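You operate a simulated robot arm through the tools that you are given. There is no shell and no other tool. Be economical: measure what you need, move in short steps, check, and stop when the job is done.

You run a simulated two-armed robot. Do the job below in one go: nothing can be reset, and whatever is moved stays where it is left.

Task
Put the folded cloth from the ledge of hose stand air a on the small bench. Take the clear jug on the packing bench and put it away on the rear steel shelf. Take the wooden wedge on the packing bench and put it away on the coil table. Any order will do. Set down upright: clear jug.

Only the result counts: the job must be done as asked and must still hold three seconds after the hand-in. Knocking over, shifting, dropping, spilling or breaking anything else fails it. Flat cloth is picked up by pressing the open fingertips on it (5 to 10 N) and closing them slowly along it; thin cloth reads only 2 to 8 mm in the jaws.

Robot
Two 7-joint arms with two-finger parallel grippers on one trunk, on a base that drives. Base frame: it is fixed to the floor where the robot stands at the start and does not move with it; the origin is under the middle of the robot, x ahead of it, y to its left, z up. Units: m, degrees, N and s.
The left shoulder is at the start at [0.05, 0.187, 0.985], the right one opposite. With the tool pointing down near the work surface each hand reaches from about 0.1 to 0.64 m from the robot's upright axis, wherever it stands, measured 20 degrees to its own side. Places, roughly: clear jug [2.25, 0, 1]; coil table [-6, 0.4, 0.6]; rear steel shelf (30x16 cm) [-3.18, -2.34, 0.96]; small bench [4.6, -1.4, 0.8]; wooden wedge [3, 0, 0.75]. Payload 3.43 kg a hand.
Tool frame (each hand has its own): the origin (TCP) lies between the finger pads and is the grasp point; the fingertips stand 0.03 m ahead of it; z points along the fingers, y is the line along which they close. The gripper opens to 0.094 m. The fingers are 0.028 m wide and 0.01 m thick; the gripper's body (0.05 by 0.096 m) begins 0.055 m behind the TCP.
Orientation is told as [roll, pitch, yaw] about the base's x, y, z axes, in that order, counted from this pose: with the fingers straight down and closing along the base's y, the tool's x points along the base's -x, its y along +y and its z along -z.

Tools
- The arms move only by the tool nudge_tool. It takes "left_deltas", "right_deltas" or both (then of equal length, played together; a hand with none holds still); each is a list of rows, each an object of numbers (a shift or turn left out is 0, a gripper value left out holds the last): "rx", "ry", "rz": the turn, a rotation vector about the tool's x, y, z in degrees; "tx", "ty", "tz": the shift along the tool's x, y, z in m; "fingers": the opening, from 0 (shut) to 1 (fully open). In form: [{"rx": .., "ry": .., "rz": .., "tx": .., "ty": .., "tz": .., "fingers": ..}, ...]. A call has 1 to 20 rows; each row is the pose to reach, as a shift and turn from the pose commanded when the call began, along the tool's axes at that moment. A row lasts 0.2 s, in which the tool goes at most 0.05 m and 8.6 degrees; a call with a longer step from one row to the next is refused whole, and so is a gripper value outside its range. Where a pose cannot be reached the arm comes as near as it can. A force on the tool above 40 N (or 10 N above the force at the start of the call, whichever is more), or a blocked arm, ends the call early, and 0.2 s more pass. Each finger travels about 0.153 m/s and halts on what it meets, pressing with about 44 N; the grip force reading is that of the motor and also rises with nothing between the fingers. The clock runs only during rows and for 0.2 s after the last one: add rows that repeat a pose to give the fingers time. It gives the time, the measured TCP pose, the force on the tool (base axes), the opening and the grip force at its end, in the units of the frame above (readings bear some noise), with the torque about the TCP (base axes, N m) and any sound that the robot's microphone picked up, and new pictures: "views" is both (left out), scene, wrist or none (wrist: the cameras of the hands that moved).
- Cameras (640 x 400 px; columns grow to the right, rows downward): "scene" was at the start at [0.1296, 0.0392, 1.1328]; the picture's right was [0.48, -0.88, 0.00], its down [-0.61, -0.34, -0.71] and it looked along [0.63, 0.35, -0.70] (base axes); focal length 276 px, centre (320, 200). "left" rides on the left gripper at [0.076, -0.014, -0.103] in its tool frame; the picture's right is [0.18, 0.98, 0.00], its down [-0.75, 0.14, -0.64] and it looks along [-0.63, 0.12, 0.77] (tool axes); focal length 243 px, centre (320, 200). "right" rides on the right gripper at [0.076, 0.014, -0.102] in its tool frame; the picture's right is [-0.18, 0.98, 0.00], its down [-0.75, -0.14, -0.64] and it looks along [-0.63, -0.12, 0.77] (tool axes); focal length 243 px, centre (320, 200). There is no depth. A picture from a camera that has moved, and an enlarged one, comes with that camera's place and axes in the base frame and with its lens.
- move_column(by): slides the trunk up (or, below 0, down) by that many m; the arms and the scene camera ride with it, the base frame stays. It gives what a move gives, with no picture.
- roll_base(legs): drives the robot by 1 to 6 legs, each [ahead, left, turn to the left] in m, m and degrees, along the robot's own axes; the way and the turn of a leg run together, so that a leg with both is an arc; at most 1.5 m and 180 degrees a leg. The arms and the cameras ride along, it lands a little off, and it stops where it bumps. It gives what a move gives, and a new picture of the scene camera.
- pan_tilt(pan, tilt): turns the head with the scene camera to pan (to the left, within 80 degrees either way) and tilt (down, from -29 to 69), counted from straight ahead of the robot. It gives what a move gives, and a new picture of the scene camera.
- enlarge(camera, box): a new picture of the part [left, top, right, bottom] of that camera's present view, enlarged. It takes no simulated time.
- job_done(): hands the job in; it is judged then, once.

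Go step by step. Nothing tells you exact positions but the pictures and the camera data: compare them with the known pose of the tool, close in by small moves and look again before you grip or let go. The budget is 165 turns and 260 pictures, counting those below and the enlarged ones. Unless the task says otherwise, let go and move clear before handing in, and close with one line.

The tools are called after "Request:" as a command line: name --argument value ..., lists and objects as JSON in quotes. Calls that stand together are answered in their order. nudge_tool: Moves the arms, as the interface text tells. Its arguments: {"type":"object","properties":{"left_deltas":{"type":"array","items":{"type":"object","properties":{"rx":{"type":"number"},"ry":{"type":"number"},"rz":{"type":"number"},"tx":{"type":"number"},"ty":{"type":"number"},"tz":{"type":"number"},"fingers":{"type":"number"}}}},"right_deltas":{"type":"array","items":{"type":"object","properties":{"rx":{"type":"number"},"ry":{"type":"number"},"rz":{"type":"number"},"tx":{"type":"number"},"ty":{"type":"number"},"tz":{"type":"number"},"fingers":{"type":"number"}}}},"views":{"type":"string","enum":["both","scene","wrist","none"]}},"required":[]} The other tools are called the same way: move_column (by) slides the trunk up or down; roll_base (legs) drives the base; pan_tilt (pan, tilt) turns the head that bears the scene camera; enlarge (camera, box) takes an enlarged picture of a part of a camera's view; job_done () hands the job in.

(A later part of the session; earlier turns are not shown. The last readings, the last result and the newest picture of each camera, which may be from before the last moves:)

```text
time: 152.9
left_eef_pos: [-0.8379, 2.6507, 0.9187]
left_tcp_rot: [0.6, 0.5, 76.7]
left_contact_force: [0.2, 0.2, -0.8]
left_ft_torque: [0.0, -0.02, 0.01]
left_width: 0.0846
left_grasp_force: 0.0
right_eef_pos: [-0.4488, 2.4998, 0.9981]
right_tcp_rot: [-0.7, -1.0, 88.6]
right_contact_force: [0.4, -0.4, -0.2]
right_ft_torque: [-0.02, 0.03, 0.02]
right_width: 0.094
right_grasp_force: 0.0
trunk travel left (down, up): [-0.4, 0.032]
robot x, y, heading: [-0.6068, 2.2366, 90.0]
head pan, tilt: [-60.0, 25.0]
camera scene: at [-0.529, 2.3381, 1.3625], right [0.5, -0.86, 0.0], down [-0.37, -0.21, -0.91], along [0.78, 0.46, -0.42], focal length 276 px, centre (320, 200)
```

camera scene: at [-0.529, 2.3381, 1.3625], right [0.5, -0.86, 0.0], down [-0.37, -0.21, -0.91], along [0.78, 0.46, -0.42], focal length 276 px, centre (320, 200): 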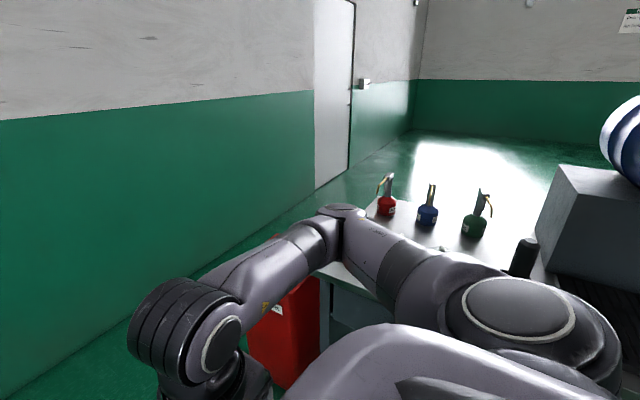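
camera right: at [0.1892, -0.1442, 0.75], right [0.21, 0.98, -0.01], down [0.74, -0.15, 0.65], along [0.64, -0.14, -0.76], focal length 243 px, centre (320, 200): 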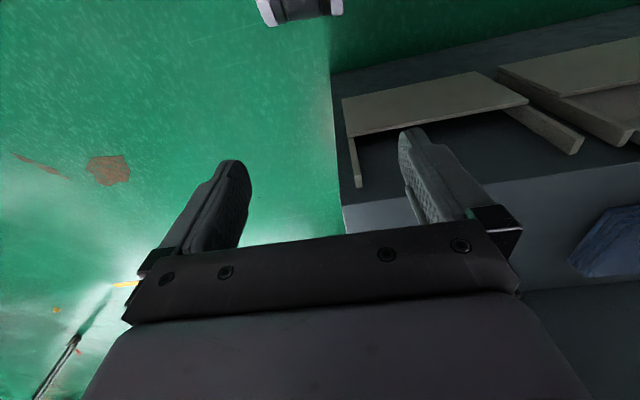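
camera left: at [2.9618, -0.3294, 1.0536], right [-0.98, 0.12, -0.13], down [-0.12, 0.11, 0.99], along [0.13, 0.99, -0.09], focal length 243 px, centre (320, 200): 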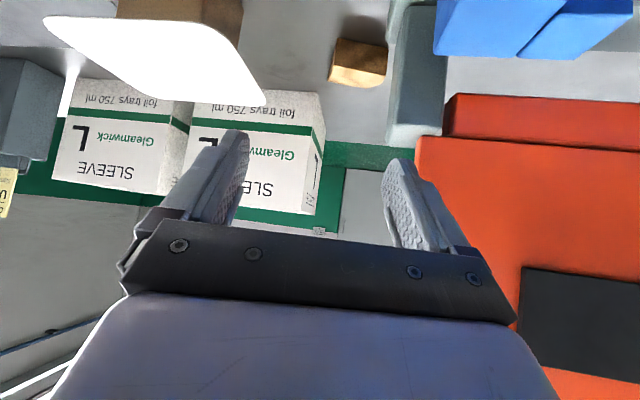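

There's a red bin at the counter's end. I'll move up near the wall, face east and measure the lane.

Request:
roll_base --legs '[[1.15, 0.15, 0], [0, 0, -90]]'

Request:
pan_tilt --pan -15 --tilt 35

```text
time: 162.6
left_eef_pos: [-0.3411, 3.6058, 0.9181]
left_tcp_rot: [0.6, 0.5, -13.5]
left_contact_force: [0.2, -0.5, -1.4]
left_ft_torque: [0.0, 0.02, -0.04]
left_width: 0.0846
left_grasp_force: 0.0
right_eef_pos: [-0.4943, 3.2173, 0.9979]
right_tcp_rot: [-0.8, -0.8, -1.4]
right_contact_force: [-0.4, 0.3, 0.8]
right_ft_torque: [-0.01, -0.04, 0.02]
right_width: 0.0942
right_grasp_force: 0.1
trunk travel left (down, up): [-0.4, 0.032]
robot x, y, heading: [-0.7598, 3.3771, -0.0]
head pan, tilt: [-60.0, 25.0]
camera scene: at [-0.6552, 3.2968, 1.3625], right [-0.87, -0.5, 0.0], down [-0.21, 0.37, -0.91], along [0.45, -0.79, -0.42], focal length 276 px, centre (320, 200)
```

scene: 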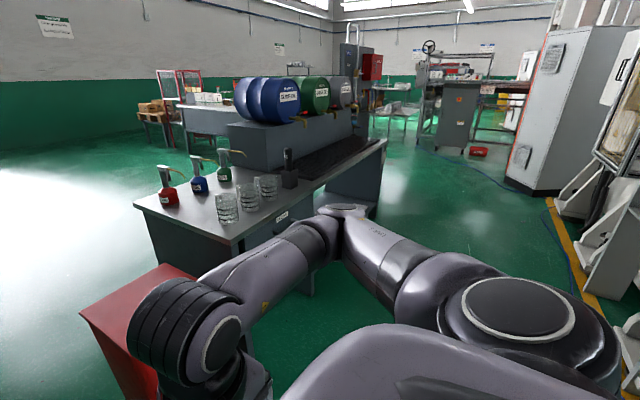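

```text
time: 163.7
left_eef_pos: [-0.3417, 3.6051, 0.9194]
left_tcp_rot: [0.6, 0.5, -13.4]
left_contact_force: [-0.2, 0.2, -0.6]
left_ft_torque: [0.02, 0.02, 0.01]
left_width: 0.0845
left_grasp_force: 0.1
right_eef_pos: [-0.494, 3.2166, 0.9977]
right_tcp_rot: [-0.6, -0.9, -1.5]
right_contact_force: [-0.2, 0.1, 0.3]
right_ft_torque: [0.01, -0.01, -0.01]
right_width: 0.0939
right_grasp_force: 0.0
trunk travel left (down, up): [-0.4, 0.032]
robot x, y, heading: [-0.7584, 3.3758, 0.2]
head pan, tilt: [-15.0, 35.0]
camera scene: at [-0.6162, 3.3538, 1.3467], right [-0.26, -0.97, 0.0], down [-0.55, 0.15, -0.82], along [0.79, -0.21, -0.57], focal length 276 px, centre (320, 200)
```

scene: 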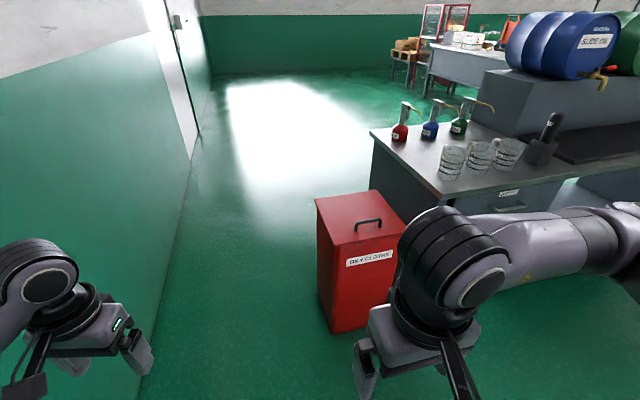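

The bin's north face is at y≈3.1, leaving a 0.88 m lane. Driving east along y≈3.5.

Request:
roll_base --legs '[[0, 0.12, 0], [1.4, 0, 0], [0.9, 0, 0]]'

Request:
pan_tilt --pan -50 --tilt 20

```text
time: 176.4
left_eef_pos: [1.9727, 3.6883, 0.9202]
left_tcp_rot: [0.6, 0.5, -14.1]
left_contact_force: [-0.9, -0.1, -0.2]
left_ft_torque: [-0.02, -0.04, -0.01]
left_width: 0.0848
left_grasp_force: 0.0
right_eef_pos: [1.8169, 3.301, 0.9982]
right_tcp_rot: [-0.6, -0.9, -2.1]
right_contact_force: [-0.1, 0.2, -0.1]
right_ft_torque: [0.01, -0.02, 0.04]
right_width: 0.0936
right_grasp_force: 0.1
trunk travel left (down, up): [-0.4, 0.032]
robot x, y, heading: [1.5524, 3.4668, -0.8]
head pan, tilt: [-15.0, 35.0]
camera scene: at [1.6963, 3.4403, 1.3467], right [-0.27, -0.96, 0.0], down [-0.55, 0.16, -0.82], along [0.79, -0.22, -0.57], focal length 276 px, centre (320, 200)
```

scene: 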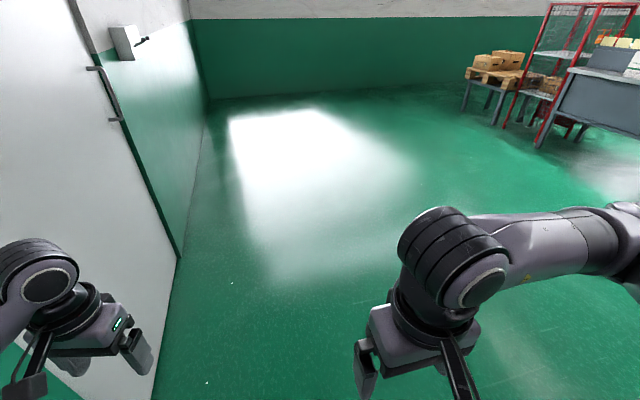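

```text
time: 177.4
left_eef_pos: [1.9718, 3.6878, 0.9189]
left_tcp_rot: [0.5, 0.5, -14.1]
left_contact_force: [-0.3, -0.3, 0.5]
left_ft_torque: [0.01, 0.01, 0.03]
left_width: 0.0848
left_grasp_force: 0.0
right_eef_pos: [1.8168, 3.3021, 0.9987]
right_tcp_rot: [-0.7, -1.0, -2.1]
right_contact_force: [-0.5, 0.7, 0.3]
right_ft_torque: [-0.01, 0.02, -0.01]
right_width: 0.094
right_grasp_force: 0.0
trunk travel left (down, up): [-0.4, 0.032]
robot x, y, heading: [1.5505, 3.4668, -0.6]
head pan, tilt: [-50.0, 20.0]
camera scene: at [1.6703, 3.3921, 1.3705], right [-0.77, -0.63, 0.0], down [-0.22, 0.26, -0.94], along [0.6, -0.73, -0.34], focal length 276 px, centre (320, 200)
```

scene: 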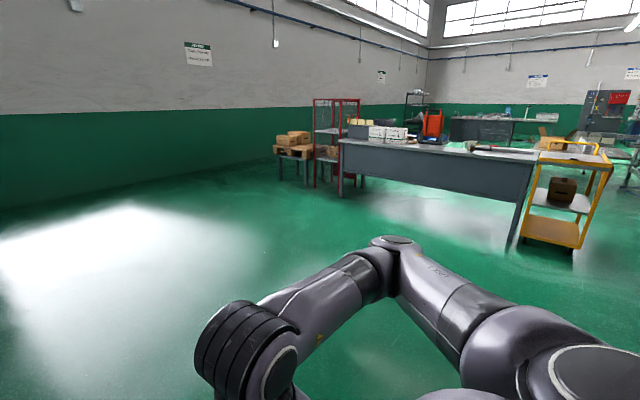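

Open floor behind the bench. I'll turn to face it and approach opposite the wedge.

Request:
roll_base --legs '[[0, 0, -89.4], [1.3, 0.6, 0], [1.05, 0.62, 0]]'

Request:
pan_tilt --pan 5 --tilt 30

```text
time: 194.1
left_eef_pos: [3.0284, 0.6985, 0.9186]
left_tcp_rot: [0.6, 0.6, -103.1]
left_contact_force: [-0.6, -0.2, -0.6]
left_ft_torque: [0.03, -0.01, -0.01]
left_width: 0.0845
left_grasp_force: 0.1
right_eef_pos: [2.6383, 0.8487, 0.9972]
right_tcp_rot: [-0.7, -0.9, -91.2]
right_contact_force: [0.1, -0.6, -0.6]
right_ft_torque: [-0.01, -0.03, 0.01]
right_width: 0.0942
right_grasp_force: 0.1
trunk travel left (down, up): [-0.4, 0.032]
robot x, y, heading: [2.7997, 1.1154, -89.8]
head pan, tilt: [-50.0, 20.0]
camera scene: at [2.7276, 0.9962, 1.3706], right [-0.65, 0.76, 0.0], down [0.26, 0.22, -0.94], along [-0.72, -0.61, -0.34], focal length 276 px, centre (320, 200)
```

scene: 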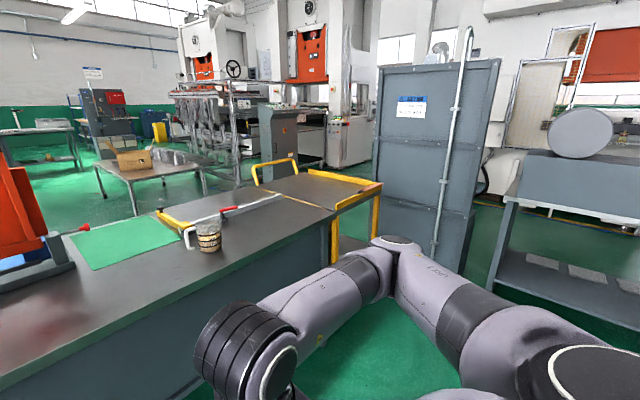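

```text
time: 195.4
left_eef_pos: [3.0281, 0.6974, 0.9189]
left_tcp_rot: [0.6, 0.5, -103.2]
left_contact_force: [0.9, -0.6, -0.2]
left_ft_torque: [-0.04, -0.02, 0.0]
left_width: 0.0848
left_grasp_force: 0.1
right_eef_pos: [2.6392, 0.849, 0.9986]
right_tcp_rot: [-0.6, -0.8, -91.2]
right_contact_force: [0.4, -0.3, 0.0]
right_ft_torque: [0.02, -0.02, 0.03]
right_width: 0.0942
right_grasp_force: 0.0
trunk travel left (down, up): [-0.4, 0.032]
robot x, y, heading: [2.8017, 1.1137, -89.6]
head pan, tilt: [5.0, 30.0]
camera scene: at [2.8067, 0.9663, 1.3545], right [-1.0, -0.09, 0.0], down [-0.04, 0.5, -0.87], along [0.08, -0.86, -0.5], focal length 276 px, centre (320, 200)
```

scene: 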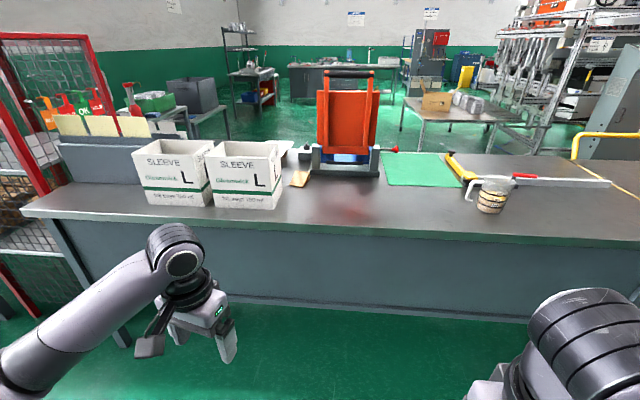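

The wedge is clearly visible and accessible from here, and the left hand's yaw already matches it. Raising the left hand, then driving in.

Request:
nudge_tool --left_deltas '[{"tz": -0.04}, {"tz": -0.08, "tx": -0.01}, {"tz": -0.11, "tx": -0.04}, {"tz": -0.12, "tx": -0.075, "ty": -0.015}, {"tz": -0.12, "tx": -0.109, "ty": -0.026, "fingers": 0.8}]' --views "none"

Request:
roll_base --legs '[[0.42, 0, 0]]'

```text
time: 196.6
left_eef_pos: [2.9781, 0.5979, 1.0332]
left_tcp_rot: [0.6, 0.5, -103.3]
left_contact_force: [-0.2, -0.2, -0.2]
left_ft_torque: [0.01, -0.01, 0.02]
left_width: 0.0753
left_grasp_force: 0.2
right_eef_pos: [2.6383, 0.8487, 0.9976]
right_tcp_rot: [-0.6, -0.7, -91.2]
right_contact_force: [0.7, -0.2, 0.7]
right_ft_torque: [-0.02, 0.01, -0.03]
right_width: 0.0942
right_grasp_force: 0.1
trunk travel left (down, up): [-0.4, 0.032]
robot x, y, heading: [2.7988, 1.1185, -89.8]
head pan, tilt: [5.0, 30.0]
```

```text
time: 199.2
left_eef_pos: [2.9778, 0.1791, 1.0335]
left_tcp_rot: [0.8, 0.6, -103.3]
left_contact_force: [-0.4, 0.0, -0.2]
left_ft_torque: [0.0, -0.01, -0.01]
left_width: 0.0753
left_grasp_force: 0.0
right_eef_pos: [2.6393, 0.4295, 0.998]
right_tcp_rot: [-0.7, -0.8, -91.3]
right_contact_force: [0.5, 0.2, -0.1]
right_ft_torque: [-0.01, -0.02, 0.01]
right_width: 0.094
right_grasp_force: 0.0
trunk travel left (down, up): [-0.4, 0.032]
robot x, y, heading: [2.7995, 0.6959, -89.9]
head pan, tilt: [5.0, 30.0]
camera scene: at [2.8074, 0.5475, 1.3544], right [-1.0, -0.09, 0.0], down [-0.04, 0.5, -0.87], along [0.08, -0.86, -0.5], focal length 276 px, centre (320, 200)
```

scene: 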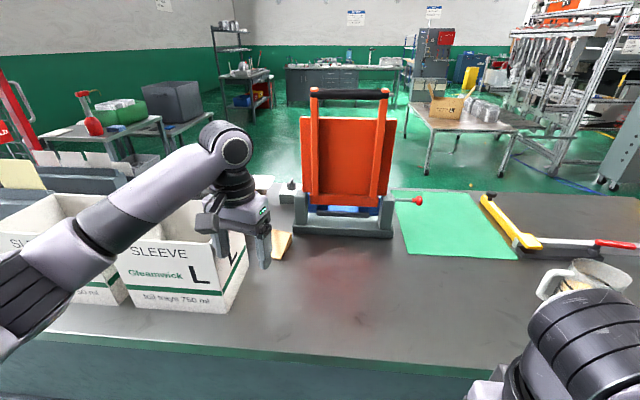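

Request:
roll_base --legs '[[0.06, 0, 0]]'

Request:
nudge_tool --left_deltas '[{"tx": -0.04}, {"tx": -0.08}]'

```text
time: 200.1
left_eef_pos: [2.9782, 0.1195, 1.0341]
left_tcp_rot: [0.5, 0.4, -103.2]
left_contact_force: [0.3, 0.0, 0.6]
left_ft_torque: [0.03, 0.01, 0.02]
left_width: 0.0751
left_grasp_force: 0.1
right_eef_pos: [2.6389, 0.3701, 0.9979]
right_tcp_rot: [-0.7, -0.8, -91.3]
right_contact_force: [0.6, -0.3, 0.0]
right_ft_torque: [0.02, 0.0, -0.03]
right_width: 0.094
right_grasp_force: 0.1
trunk travel left (down, up): [-0.4, 0.032]
robot x, y, heading: [2.8008, 0.6365, -89.9]
head pan, tilt: [5.0, 30.0]
camera scene: at [2.8074, 0.4868, 1.3544], right [-1.0, -0.09, 0.0], down [-0.04, 0.5, -0.87], along [0.08, -0.86, -0.5], focal length 276 px, centre (320, 200)
```

scene: 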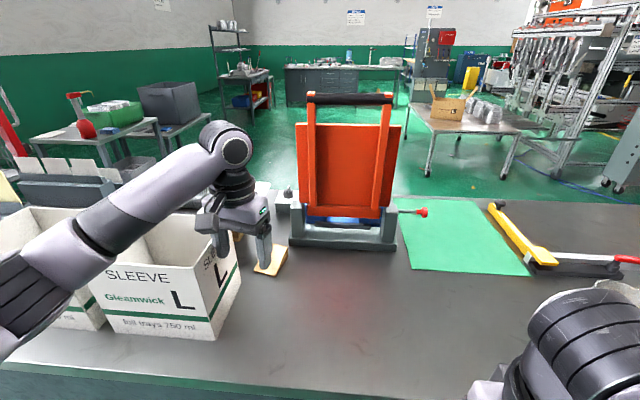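

```text
time: 200.7
left_eef_pos: [2.9583, 0.042, 1.0342]
left_tcp_rot: [0.7, 0.5, -103.5]
left_contact_force: [-0.1, -0.9, -0.9]
left_ft_torque: [0.02, 0.04, 0.0]
left_width: 0.0752
left_grasp_force: 0.0
right_eef_pos: [2.6388, 0.3709, 0.9971]
right_tcp_rot: [-0.6, -0.9, -91.3]
right_contact_force: [-0.6, -0.3, -0.4]
right_ft_torque: [-0.02, 0.01, -0.03]
right_width: 0.0941
right_grasp_force: 0.0
trunk travel left (down, up): [-0.4, 0.032]
robot x, y, heading: [2.7963, 0.6333, -89.9]
head pan, tilt: [5.0, 30.0]
camera scene: at [2.8067, 0.4877, 1.3545], right [-1.0, -0.09, 0.0], down [-0.04, 0.5, -0.87], along [0.08, -0.86, -0.5], focal length 276 px, centre (320, 200)
camera left: at [2.9605, 0.1191, 1.1366], right [1.0, -0.05, 0.01], down [-0.05, -0.77, 0.64], along [-0.02, -0.64, -0.77], focal length 243 px, centre (320, 200)
```

scene: 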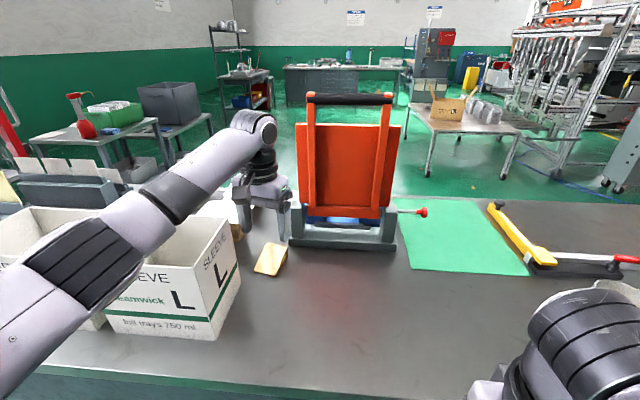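
left: 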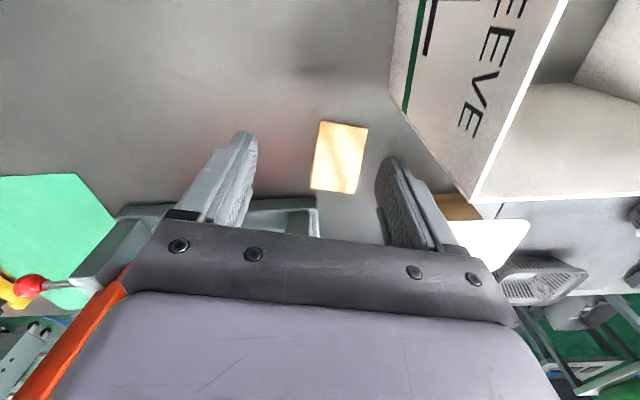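

The wedge is confirmed at the expected spot with clear sides. Moving to a hover right above it.

Request:
nudge_tool --left_deltas '[{"tx": -0.044, "ty": 0.02}, {"tx": -0.0877, "ty": 0.0415, "tz": 0.01}, {"tx": -0.0877, "ty": 0.0415, "tz": 0.04}]'

```text
time: 201.5
left_eef_pos: [2.9878, 0.0059, 1.017]
left_tcp_rot: [0.7, 0.4, -103.4]
left_contact_force: [0.6, 0.6, 0.5]
left_ft_torque: [-0.01, 0.02, 0.01]
left_width: 0.0751
left_grasp_force: 0.1
left hand out of reach, approached as far as the arm can: row 1, 2, 3
right_eef_pos: [2.6388, 0.371, 0.9978]
right_tcp_rot: [-0.7, -0.8, -91.3]
right_contact_force: [-0.4, 0.2, 0.6]
right_ft_torque: [0.03, 0.01, -0.02]
right_width: 0.0941
right_grasp_force: 0.1
trunk travel left (down, up): [-0.4, 0.032]
robot x, y, heading: [2.7998, 0.6396, -89.9]
head pan, tilt: [5.0, 30.0]
camera scene: at [2.807, 0.4879, 1.3546], right [-1.0, -0.09, 0.0], down [-0.04, 0.5, -0.87], along [0.08, -0.86, -0.5], focal length 276 px, centre (320, 200)
camera left: at [2.9903, 0.0835, 1.1194], right [1.0, -0.05, 0.01], down [-0.05, -0.77, 0.64], along [-0.02, -0.64, -0.77], focal length 243 px, centre (320, 200)
```

scene: 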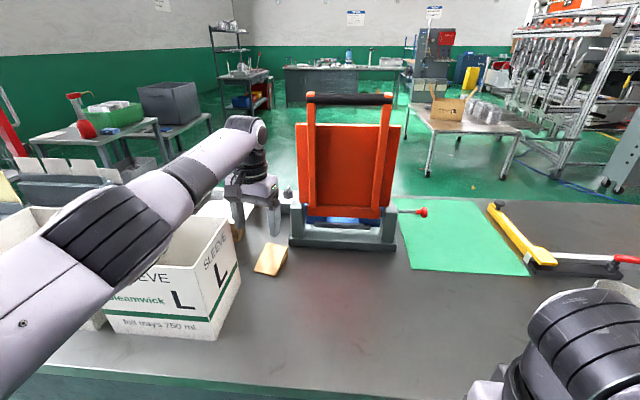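
left: 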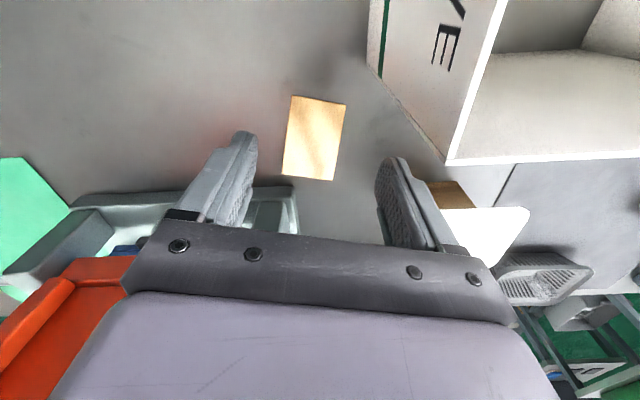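

Vertical reach ends about 6 cm short. I'll ease the base 3 cm closer and tilt the hand 20°.

Request:
roll_base --legs '[[0.03, 0, 0]]'

Request:
nudge_tool --left_deltas '[{"ry": -7}, {"ry": -14, "ty": -0.003}, {"ry": -20, "ty": -0.006, "tx": -0.03}, {"ry": -20, "ty": -0.006, "tx": -0.03, "tz": 0.03}]'

```text
time: 202.3
left_eef_pos: [2.989, -0.0251, 1.0159]
left_tcp_rot: [0.6, 0.5, -103.3]
left_contact_force: [-0.9, -0.5, -0.3]
left_ft_torque: [0.01, 0.0, -0.01]
left_width: 0.0754
left_grasp_force: 0.0
right_eef_pos: [2.6391, 0.3402, 0.998]
right_tcp_rot: [-0.7, -0.9, -91.3]
right_contact_force: [-0.2, -0.5, 0.6]
right_ft_torque: [0.02, -0.02, -0.02]
right_width: 0.0942
right_grasp_force: 0.1
trunk travel left (down, up): [-0.4, 0.032]
robot x, y, heading: [2.7996, 0.6061, -89.9]
head pan, tilt: [5.0, 30.0]
camera scene: at [2.8074, 0.4567, 1.3543], right [-1.0, -0.09, 0.0], down [-0.04, 0.5, -0.87], along [0.08, -0.86, -0.5], focal length 276 px, centre (320, 200)
```

scene: 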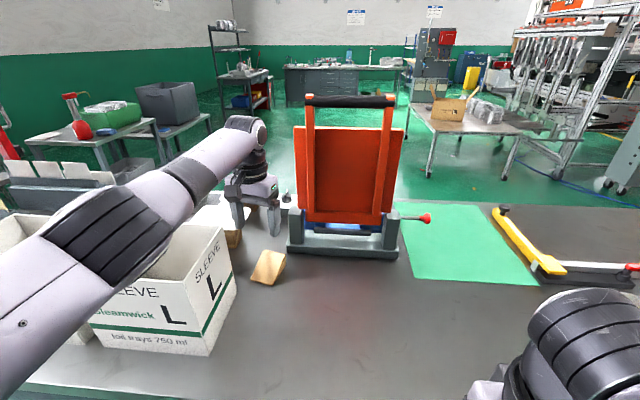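

```text
time: 203.3
left_eef_pos: [2.9782, -0.0519, 0.9847]
left_tcp_rot: [0.7, -19.6, -103.5]
left_contact_force: [-0.2, 0.2, -0.1]
left_ft_torque: [0.02, 0.0, 0.0]
left_width: 0.0751
left_grasp_force: 0.0
right_eef_pos: [2.6402, 0.3411, 0.9974]
right_tcp_rot: [-0.6, -0.8, -91.3]
right_contact_force: [0.3, 0.9, 0.1]
right_ft_torque: [-0.02, 0.01, -0.02]
right_width: 0.094
right_grasp_force: 0.0
trunk travel left (down, up): [-0.4, 0.032]
robot x, y, heading: [2.7965, 0.6082, -89.6]
head pan, tilt: [5.0, 30.0]
camera scene: at [2.8077, 0.4578, 1.3545], right [-1.0, -0.09, 0.0], down [-0.04, 0.5, -0.87], along [0.08, -0.86, -0.5], focal length 276 px, centre (320, 200)
camera left: at [2.987, 0.0549, 1.055], right [1.0, -0.06, -0.05], down [0.01, -0.51, 0.86], along [-0.08, -0.86, -0.51], focal length 243 px, centre (320, 200)
```

scene: 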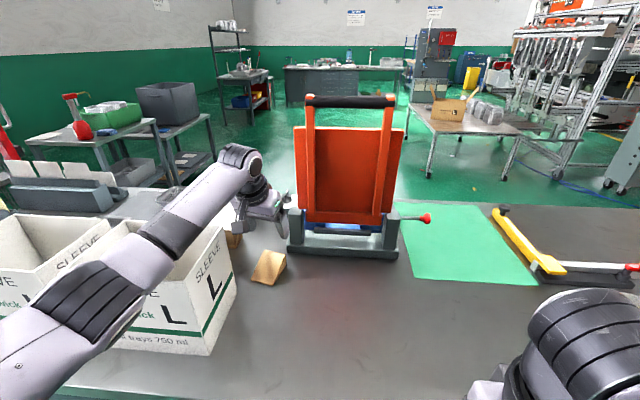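
left: 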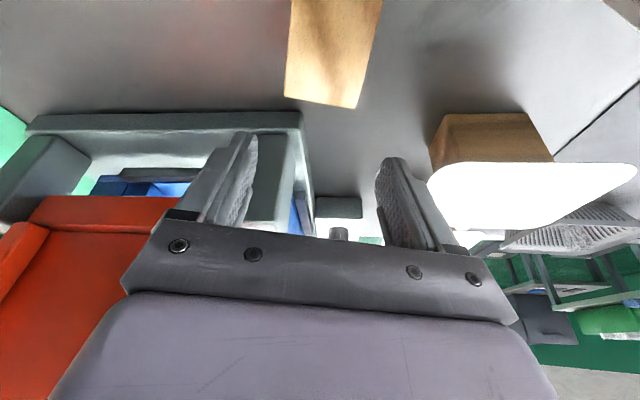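

Request:
nudge_tool --left_deltas '[{"tx": 0.014, "tz": 0.035}, {"tx": 0.0284, "tz": 0.0695}]'

```text
time: 203.9
left_eef_pos: [2.9776, -0.0494, 0.9313]
left_tcp_rot: [1.1, -21.3, -103.7]
left_contact_force: [0.1, 0.5, -0.2]
left_ft_torque: [0.0, -0.03, 0.0]
left_width: 0.0749
left_grasp_force: 0.0
right_eef_pos: [2.6381, 0.3465, 1.0017]
right_tcp_rot: [-0.5, -1.4, -91.3]
right_contact_force: [-0.5, 0.3, 0.2]
right_ft_torque: [-0.03, -0.02, 0.0]
right_width: 0.094
right_grasp_force: 0.0
trunk travel left (down, up): [-0.4, 0.032]
robot x, y, heading: [2.7965, 0.6067, -90.3]
head pan, tilt: [5.0, 30.0]
camera scene: at [2.8041, 0.4665, 1.3579], right [-1.0, -0.09, 0.0], down [-0.04, 0.49, -0.87], along [0.08, -0.87, -0.49], focal length 276 px, centre (320, 200)
camera left: at [2.9861, 0.0605, 0.9983], right [1.0, -0.06, -0.05], down [0.01, -0.49, 0.87], along [-0.08, -0.87, -0.48], focal length 243 px, centre (320, 200)
```

scene: 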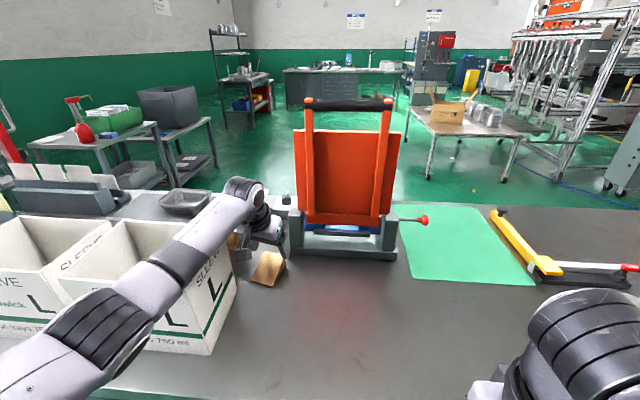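
left: 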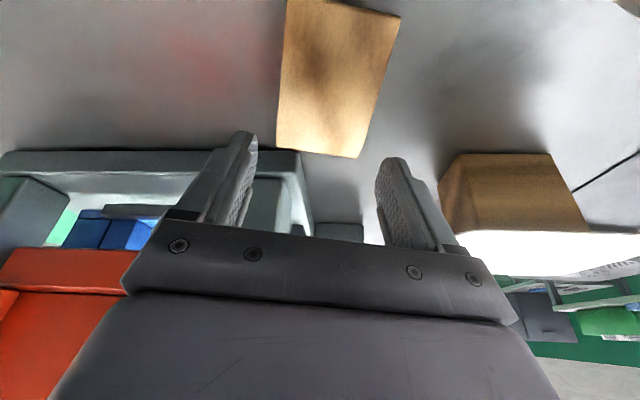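

The robot body is tilting, so the arm must be pressing on something, probably the elbow on a box rim or the bench. Raising again immediately.

Request:
nudge_tool --left_deltas '[{"tx": -0.0142, "tz": -0.035}, {"tx": -0.0284, "tz": -0.0695}]'

Request:
pan_tilt --pan 40 --tilt 45

```text
time: 204.6
left_eef_pos: [2.9777, -0.0501, 0.9839]
left_tcp_rot: [0.7, -19.4, -103.7]
left_contact_force: [0.5, 0.1, 1.5]
left_ft_torque: [-0.04, -0.01, 0.0]
left_width: 0.0751
left_grasp_force: 0.0
right_eef_pos: [2.6395, 0.3419, 0.997]
right_tcp_rot: [-0.7, -0.9, -91.2]
right_contact_force: [-0.1, 0.5, 0.1]
right_ft_torque: [-0.01, 0.03, 0.01]
right_width: 0.0942
right_grasp_force: 0.1
trunk travel left (down, up): [-0.4, 0.032]
robot x, y, heading: [2.8014, 0.6136, -89.9]
head pan, tilt: [5.0, 30.0]
camera scene: at [2.807, 0.4586, 1.3539], right [-1.0, -0.09, 0.0], down [-0.04, 0.5, -0.87], along [0.08, -0.86, -0.5], focal length 276 px, centre (320, 200)
camera left: at [2.9868, 0.0577, 1.0541], right [1.0, -0.06, -0.05], down [0.01, -0.52, 0.86], along [-0.08, -0.85, -0.51], focal length 243 px, centre (320, 200)
```

scene: 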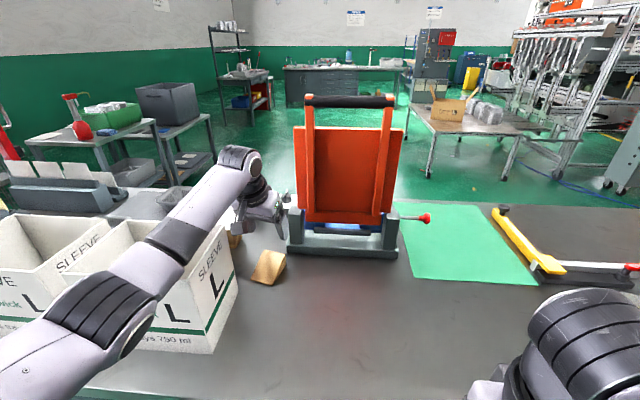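
left: 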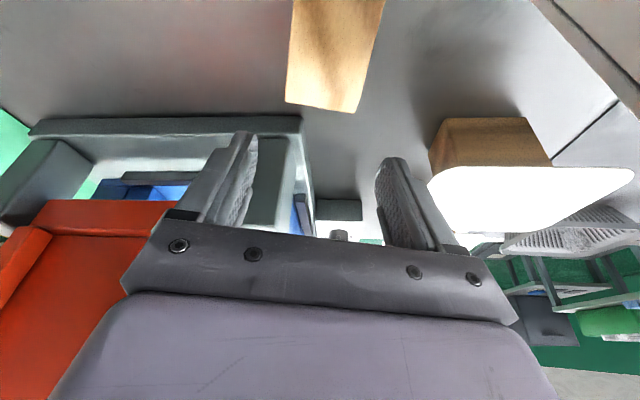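

```text
time: 205.6
left_eef_pos: [2.9786, -0.0497, 0.9859]
left_tcp_rot: [0.7, -19.5, -103.4]
left_contact_force: [0.6, 0.0, 0.1]
left_ft_torque: [0.0, 0.02, -0.01]
left_width: 0.0752
left_grasp_force: 0.1
right_eef_pos: [2.6396, 0.3404, 0.9985]
right_tcp_rot: [-0.7, -0.9, -91.2]
right_contact_force: [0.2, 0.3, 0.4]
right_ft_torque: [-0.01, -0.03, -0.02]
right_width: 0.094
right_grasp_force: 0.1
trunk travel left (down, up): [-0.4, 0.032]
robot x, y, heading: [2.798, 0.6058, -89.9]
head pan, tilt: [40.0, 45.0]
camera scene: at [2.8517, 0.4857, 1.3319], right [-0.77, -0.64, 0.0], down [-0.45, 0.54, -0.71], along [0.45, -0.54, -0.71], focal length 276 px, centre (320, 200)
```

scene: 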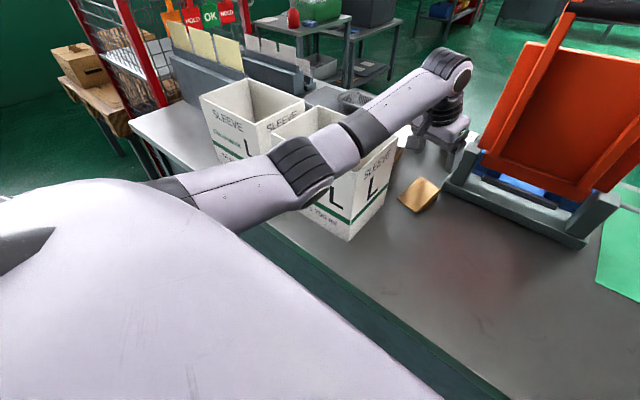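

The left elbow passes over the sleeve box. The right arm's elbow would swing over the empty bench area instead. I'll retract, fold the left arm in, and reposition to use the right hand.

Request:
nudge_tool --left_deltas '[{"tx": -0.0137, "tz": -0.0376}, {"tx": -0.0274, "tz": -0.0752}]' --views "none"

Request:
roll_base --legs '[[-0.45, 0, 0]]'

```text
time: 206.2
left_eef_pos: [2.9758, -0.0498, 1.0661]
left_tcp_rot: [0.7, -19.5, -103.6]
left_contact_force: [-0.8, -0.9, 0.2]
left_ft_torque: [0.02, 0.01, 0.01]
left_width: 0.075
left_grasp_force: 0.1
right_eef_pos: [2.6398, 0.3409, 0.9981]
right_tcp_rot: [-0.7, -0.9, -91.3]
right_contact_force: [-0.3, 0.1, -0.1]
right_ft_torque: [0.03, 0.01, -0.01]
right_width: 0.094
right_grasp_force: 0.2
trunk travel left (down, up): [-0.4, 0.032]
robot x, y, heading: [2.8026, 0.6092, -89.9]
head pan, tilt: [40.0, 45.0]
```

```text
time: 208.9
left_eef_pos: [2.977, 0.3975, 1.0662]
left_tcp_rot: [0.7, -19.7, -103.4]
left_contact_force: [-0.2, 1.0, 0.6]
left_ft_torque: [-0.01, -0.01, 0.0]
left_width: 0.075
left_grasp_force: 0.0
right_eef_pos: [2.6389, 0.7895, 0.9985]
right_tcp_rot: [-0.7, -0.9, -91.3]
right_contact_force: [-1.2, 0.4, -1.1]
right_ft_torque: [-0.01, 0.0, 0.02]
right_width: 0.094
right_grasp_force: 0.1
trunk travel left (down, up): [-0.4, 0.032]
robot x, y, heading: [2.7986, 1.0512, -89.8]
head pan, tilt: [40.0, 45.0]
camera scene: at [2.8513, 0.9345, 1.332], right [-0.77, -0.64, 0.0], down [-0.46, 0.54, -0.71], along [0.46, -0.54, -0.71], focal length 276 px, centre (320, 200)
```

scene: 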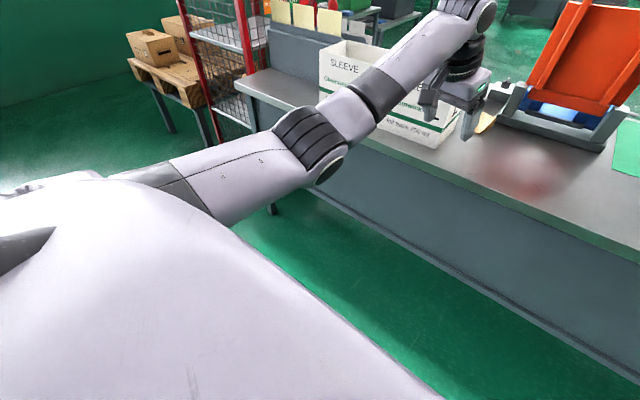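

Request:
nudge_tool --left_deltas '[{"tx": 0.045, "ty": -0.003, "ry": 4}, {"tx": 0.09, "ty": -0.006, "ry": 8}, {"tx": 0.135, "ty": -0.009, "ry": 12}, {"tx": 0.18, "ty": -0.012, "ry": 16}, {"tx": 0.225, "ty": -0.015, "ry": 20}, {"tx": 0.27, "ty": -0.018, "tz": -0.005, "ry": 20}, {"tx": 0.315, "ty": -0.022, "tz": -0.01, "ry": 20}]' --right_deltas '[{"rz": 3}, {"rz": 6}, {"rz": 9}, {"rz": 12}, {"rz": 12, "fingers": 0.8}, {"rz": 12}, {"rz": 12}]' --views "none"

Request:
roll_base --legs '[[0.18, 0.35, -0.2]]'

Request:
pan_tilt --pan -10 --tilt 42

```text
time: 210.5
left_eef_pos: [3.0242, 0.6927, 0.971]
left_tcp_rot: [0.6, 0.6, -103.3]
left_contact_force: [-0.1, 0.1, -1.1]
left_ft_torque: [-0.03, 0.05, -0.04]
left_width: 0.0752
left_grasp_force: 0.1
right_eef_pos: [2.6381, 0.7894, 0.9982]
right_tcp_rot: [-0.5, -0.9, -103.3]
right_contact_force: [-0.1, 0.0, 0.5]
right_ft_torque: [0.0, -0.01, 0.01]
right_width: 0.0751
right_grasp_force: 0.0
trunk travel left (down, up): [-0.4, 0.032]
robot x, y, heading: [2.7977, 1.0542, -89.8]
head pan, tilt: [40.0, 45.0]
```

```text
time: 214.1
left_eef_pos: [3.3719, 0.5143, 0.9723]
left_tcp_rot: [0.6, 0.5, -103.5]
left_contact_force: [-0.9, -0.7, 0.5]
left_ft_torque: [-0.01, 0.01, -0.02]
left_width: 0.0752
left_grasp_force: 0.1
right_eef_pos: [2.9862, 0.6119, 0.9986]
right_tcp_rot: [-0.5, -1.0, -103.5]
right_contact_force: [0.0, -0.1, 1.0]
right_ft_torque: [-0.04, 0.01, 0.01]
right_width: 0.0751
right_grasp_force: 0.0
trunk travel left (down, up): [-0.4, 0.032]
robot x, y, heading: [3.1493, 0.8754, -90.3]
head pan, tilt: [40.0, 45.0]
camera scene: at [3.1996, 0.7556, 1.3319], right [-0.77, -0.64, 0.0], down [-0.45, 0.54, -0.71], along [0.45, -0.54, -0.71], focal length 276 px, centre (320, 200)
```

scene: 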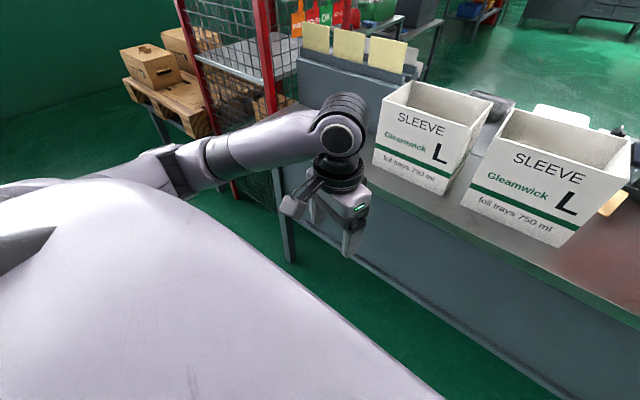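

```text
time: 215.3
left_eef_pos: [3.3723, 0.5133, 0.9716]
left_tcp_rot: [0.6, 0.5, -103.5]
left_contact_force: [0.1, -0.1, 0.0]
left_ft_torque: [0.03, 0.03, -0.01]
left_width: 0.0754
left_grasp_force: 0.1
right_eef_pos: [2.9863, 0.6123, 0.9982]
right_tcp_rot: [-0.4, -0.9, -103.5]
right_contact_force: [0.4, 0.2, 0.0]
right_ft_torque: [0.01, 0.01, 0.0]
right_width: 0.0753
right_grasp_force: 0.1
trunk travel left (down, up): [-0.4, 0.032]
robot x, y, heading: [3.1462, 0.8788, -90.2]
head pan, tilt: [-10.0, 42.0]
camera scene: at [3.1327, 0.7358, 1.3362], right [-0.98, 0.18, 0.0], down [0.12, 0.66, -0.74], along [-0.13, -0.73, -0.67], focal length 276 px, centre (320, 200)
```

scene: 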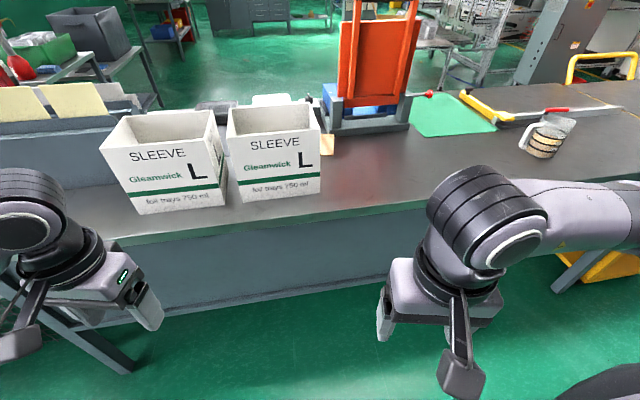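

Request:
nudge_tool --left_deltas '[{"tx": 0.035}, {"tx": 0.07}, {"tx": 0.1}]' --views "none"

Request:
roll_base --legs '[[0.26, 0, 0.2]]'

```text
time: 216.1
left_eef_pos: [3.3956, 0.6099, 0.9709]
left_tcp_rot: [0.6, 0.5, -103.4]
left_contact_force: [0.5, 0.6, -0.4]
left_ft_torque: [0.0, 0.01, 0.02]
left_width: 0.075
left_grasp_force: 0.0
right_eef_pos: [2.9871, 0.6123, 0.9985]
right_tcp_rot: [-0.5, -1.0, -103.5]
right_contact_force: [0.6, -0.2, -0.1]
right_ft_torque: [0.02, 0.0, 0.02]
right_width: 0.0752
right_grasp_force: 0.1
trunk travel left (down, up): [-0.4, 0.032]
robot x, y, heading: [3.1471, 0.8755, -90.3]
head pan, tilt: [-10.0, 42.0]
```

```text
time: 217.9
left_eef_pos: [3.3945, 0.3537, 0.9708]
left_tcp_rot: [0.5, 0.6, -103.4]
left_contact_force: [0.4, 0.4, 0.8]
left_ft_torque: [0.03, 0.0, 0.01]
left_width: 0.0754
left_grasp_force: 0.1
right_eef_pos: [2.987, 0.3558, 0.9974]
right_tcp_rot: [-0.5, -1.0, -103.4]
right_contact_force: [-0.5, -0.7, -1.0]
right_ft_torque: [0.02, -0.01, -0.02]
right_width: 0.0749
right_grasp_force: 0.0
trunk travel left (down, up): [-0.4, 0.032]
robot x, y, heading: [3.1484, 0.6207, -90.1]
head pan, tilt: [-10.0, 42.0]
camera scene: at [3.1325, 0.4795, 1.3361], right [-0.98, 0.17, 0.0], down [0.12, 0.66, -0.74], along [-0.13, -0.73, -0.67], focal length 276 px, centre (320, 200)
```

scene: 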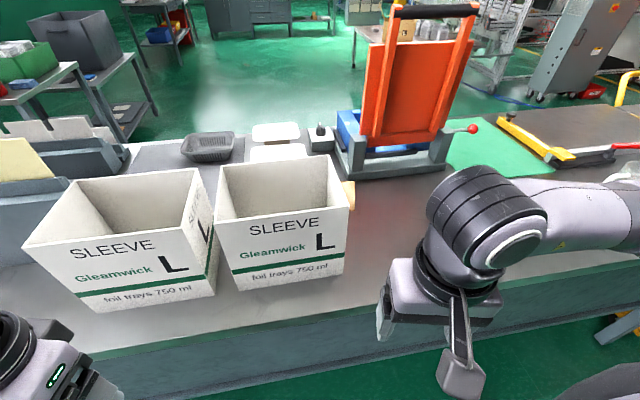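

Extending the right hand over the empty part of the bench toward the wedge.

Request:
nudge_tool --right_deltas '[{"tx": -0.01, "tz": -0.03}, {"tx": -0.05, "tz": -0.04, "ty": 0.002}, {"tx": -0.095, "tz": -0.04, "ty": 0.005}, {"tx": -0.14, "tz": -0.04, "ty": 0.008}, {"tx": -0.185, "tz": -0.04, "ty": 0.011, "ry": -4}, {"tx": -0.23, "tz": -0.04, "ty": 0.02, "ry": -8}, {"tx": -0.27, "tz": -0.04, "ty": 0.034, "ry": -12}, {"tx": -0.31, "tz": -0.04, "ty": 0.048, "ry": -16}, {"tx": -0.35, "tz": -0.04, "ty": 0.065, "ry": -20}, {"tx": -0.388, "tz": -0.03, "ty": 0.083, "ry": -20}]'

```text
time: 220.1
left_eef_pos: [3.3956, 0.3532, 0.9701]
left_tcp_rot: [0.6, 0.6, -103.3]
left_contact_force: [0.7, 0.9, 0.0]
left_ft_torque: [0.02, 0.04, -0.04]
left_width: 0.0752
left_grasp_force: 0.1
right_eef_pos: [2.9795, -0.0429, 1.0358]
right_tcp_rot: [-0.7, -21.1, -103.1]
right_contact_force: [-0.6, 1.1, 0.6]
right_ft_torque: [-0.01, -0.02, 0.02]
right_width: 0.0751
right_grasp_force: 0.1
trunk travel left (down, up): [-0.4, 0.032]
robot x, y, heading: [3.149, 0.62, -90.1]
head pan, tilt: [-10.0, 42.0]
camera scene: at [3.1334, 0.4797, 1.3362], right [-0.98, 0.17, 0.0], down [0.12, 0.66, -0.74], along [-0.13, -0.73, -0.67], focal length 276 px, centre (320, 200)
camera right: at [3.0204, 0.0592, 1.1037], right [0.92, -0.39, 0.06], down [-0.24, -0.43, 0.87], along [-0.32, -0.81, -0.49], focal length 243 px, centre (320, 200)
```

scene: 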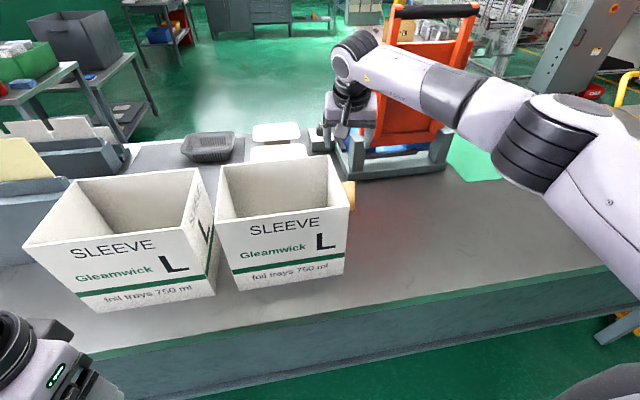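
right: 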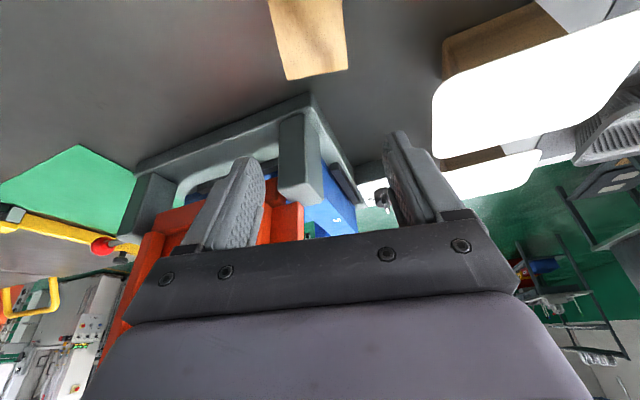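

Request:
nudge_tool --right_deltas '[{"tx": 0.012, "tz": 0.034}, {"tx": 0.024, "tz": 0.067}, {"tx": 0.0352, "tz": 0.1}]'

```text
time: 220.9
left_eef_pos: [3.3963, 0.3529, 0.9722]
left_tcp_rot: [0.6, 0.6, -103.5]
left_contact_force: [0.8, -0.4, 0.3]
left_ft_torque: [0.02, 0.02, 0.01]
left_width: 0.0751
left_grasp_force: 0.1
right_eef_pos: [2.9752, -0.0414, 0.9267]
right_tcp_rot: [-0.6, -20.9, -103.2]
right_contact_force: [-0.1, -0.1, -0.2]
right_ft_torque: [0.01, 0.0, 0.01]
right_width: 0.075
right_grasp_force: 0.0
trunk travel left (down, up): [-0.4, 0.032]
robot x, y, heading: [3.1481, 0.6184, -90.0]
head pan, tilt: [-10.0, 42.0]
camera scene: at [3.1324, 0.4799, 1.3362], right [-0.98, 0.17, 0.0], down [0.12, 0.66, -0.74], along [-0.13, -0.73, -0.67], focal length 276 px, centre (320, 200)
camera right: at [3.0165, 0.0598, 0.9959], right [0.92, -0.4, 0.06], down [-0.24, -0.43, 0.87], along [-0.32, -0.81, -0.49], focal length 243 px, centre (320, 200)
```

scene: 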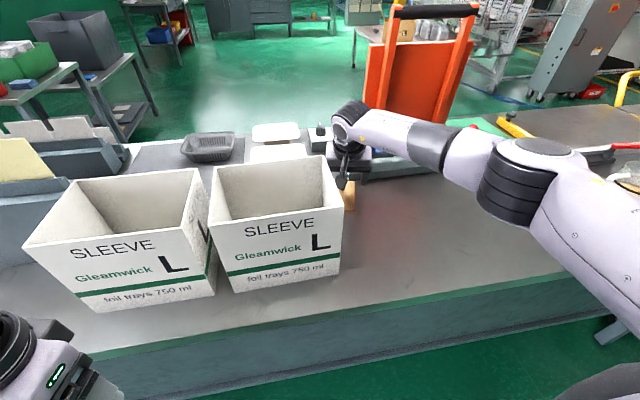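
right: 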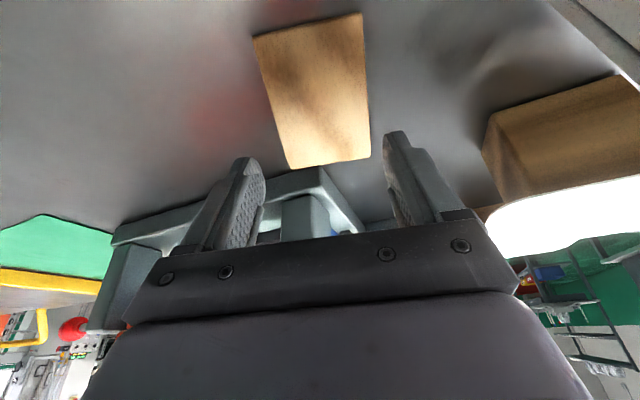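

The sleeve box shifted by about 1 cm. The right gripper's camera housing must have touched it on the way down. Raising straight back up to look.

Request:
nudge_tool --right_deltas '[{"tx": -0.012, "tz": -0.034, "ty": -0.004}, {"tx": -0.024, "tz": -0.067, "ty": -0.008}, {"tx": -0.0388, "tz": -0.11, "ty": -0.012}]'

Request:
enlarge --camera "scene" --box '[180, 120, 420, 320]'

```text
time: 221.7
left_eef_pos: [3.3966, 0.3538, 0.9706]
left_tcp_rot: [0.6, 0.6, -103.5]
left_contact_force: [-0.2, -0.4, -0.8]
left_ft_torque: [0.0, -0.02, 0.04]
left_width: 0.0751
left_grasp_force: 0.0
right_eef_pos: [2.965, -0.0359, 1.0455]
right_tcp_rot: [-0.4, -21.0, -103.2]
right_contact_force: [0.2, -0.4, -0.1]
right_ft_torque: [0.03, 0.01, -0.05]
right_width: 0.0754
right_grasp_force: 0.0
trunk travel left (down, up): [-0.4, 0.032]
robot x, y, heading: [3.1457, 0.6195, -90.1]
head pan, tilt: [-10.0, 42.0]
camera scene: at [3.1327, 0.4806, 1.3362], right [-0.98, 0.17, 0.0], down [0.12, 0.66, -0.74], along [-0.13, -0.73, -0.67], focal length 276 px, centre (320, 200)
camera right: at [3.0057, 0.0648, 1.1148], right [0.92, -0.39, 0.06], down [-0.24, -0.43, 0.87], along [-0.32, -0.81, -0.49], focal length 243 px, centre (320, 200)
```

scene: 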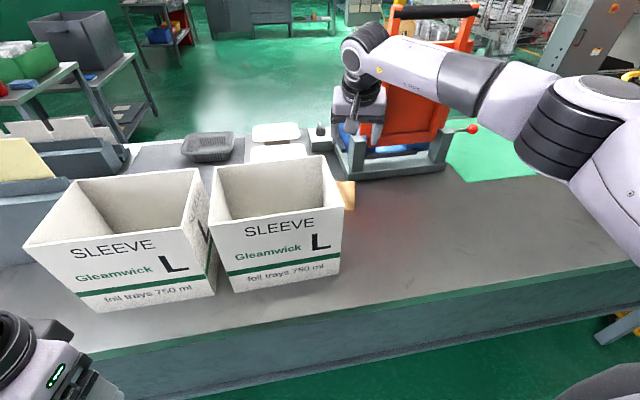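
right: 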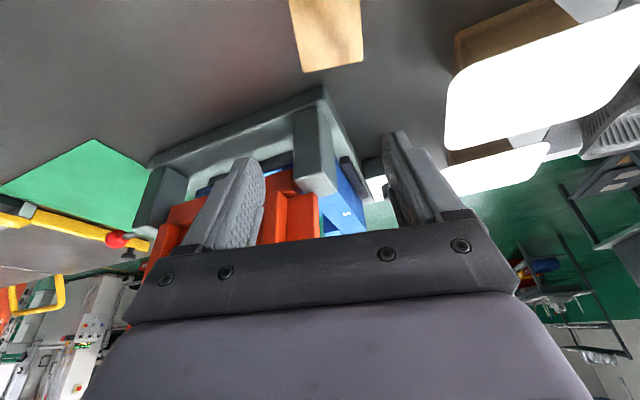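

```text
2.00 times, centred on (300, 220) of scene
camera zoom: at [3.1327, 0.4806, 1.3362], right [-0.98, 0.17, 0.0], down [0.12, 0.66, -0.74], along [-0.13, -0.73, -0.67], focal length 552 px, centre (360, 160)
```

zoom: 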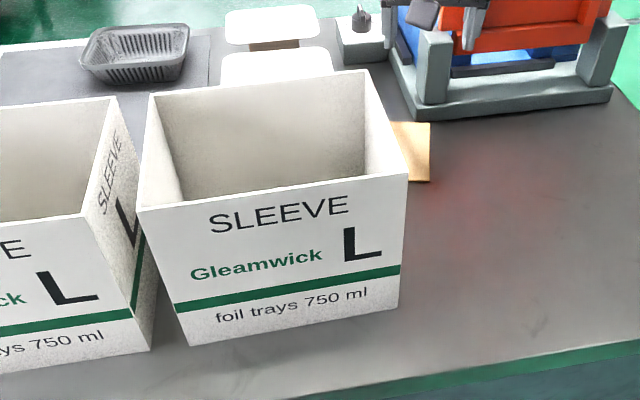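

The box moved about 1.2 cm in +x, and I'll push it back afterwards. The camera side needs room, so I'll square the yaw to −90° (the wedge will self-align in the jaws), then descend.

Request:
nudge_tool --right_deltas '[{"rx": -2.4, "rz": -6}, {"rx": -4.7, "rz": -12.1, "ty": 0.007}, {"rx": -4.7, "rz": -12.1, "ty": 0.015, "tx": -0.0025, "tz": 0.001, "fingers": 0.85}]' --views "wrist"

```text
time: 222.5
left_eef_pos: [3.3966, 0.3543, 0.9715]
left_tcp_rot: [0.6, 0.5, -103.5]
left_contact_force: [-0.2, 0.3, 0.5]
left_ft_torque: [0.02, 0.0, 0.01]
left_width: 0.0751
left_grasp_force: 0.1
right_eef_pos: [2.9803, -0.0438, 1.0446]
right_tcp_rot: [-0.5, -20.9, -90.2]
right_contact_force: [0.0, 0.0, 0.8]
right_ft_torque: [0.0, 0.03, 0.01]
right_width: 0.0798
right_grasp_force: 0.1
trunk travel left (down, up): [-0.4, 0.032]
robot x, y, heading: [3.1461, 0.6223, -90.0]
head pan, tilt: [-10.0, 42.0]
camera right: at [2.9968, 0.0631, 1.1136], right [0.98, -0.18, 0.06], down [-0.14, -0.47, 0.87], along [-0.13, -0.86, -0.49], focal length 243 px, centre (320, 200)
```

right: 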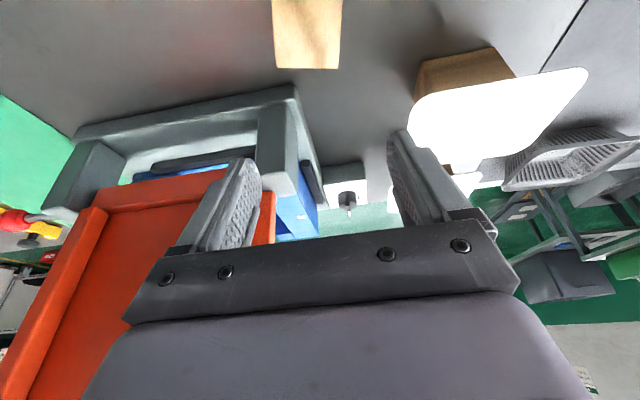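

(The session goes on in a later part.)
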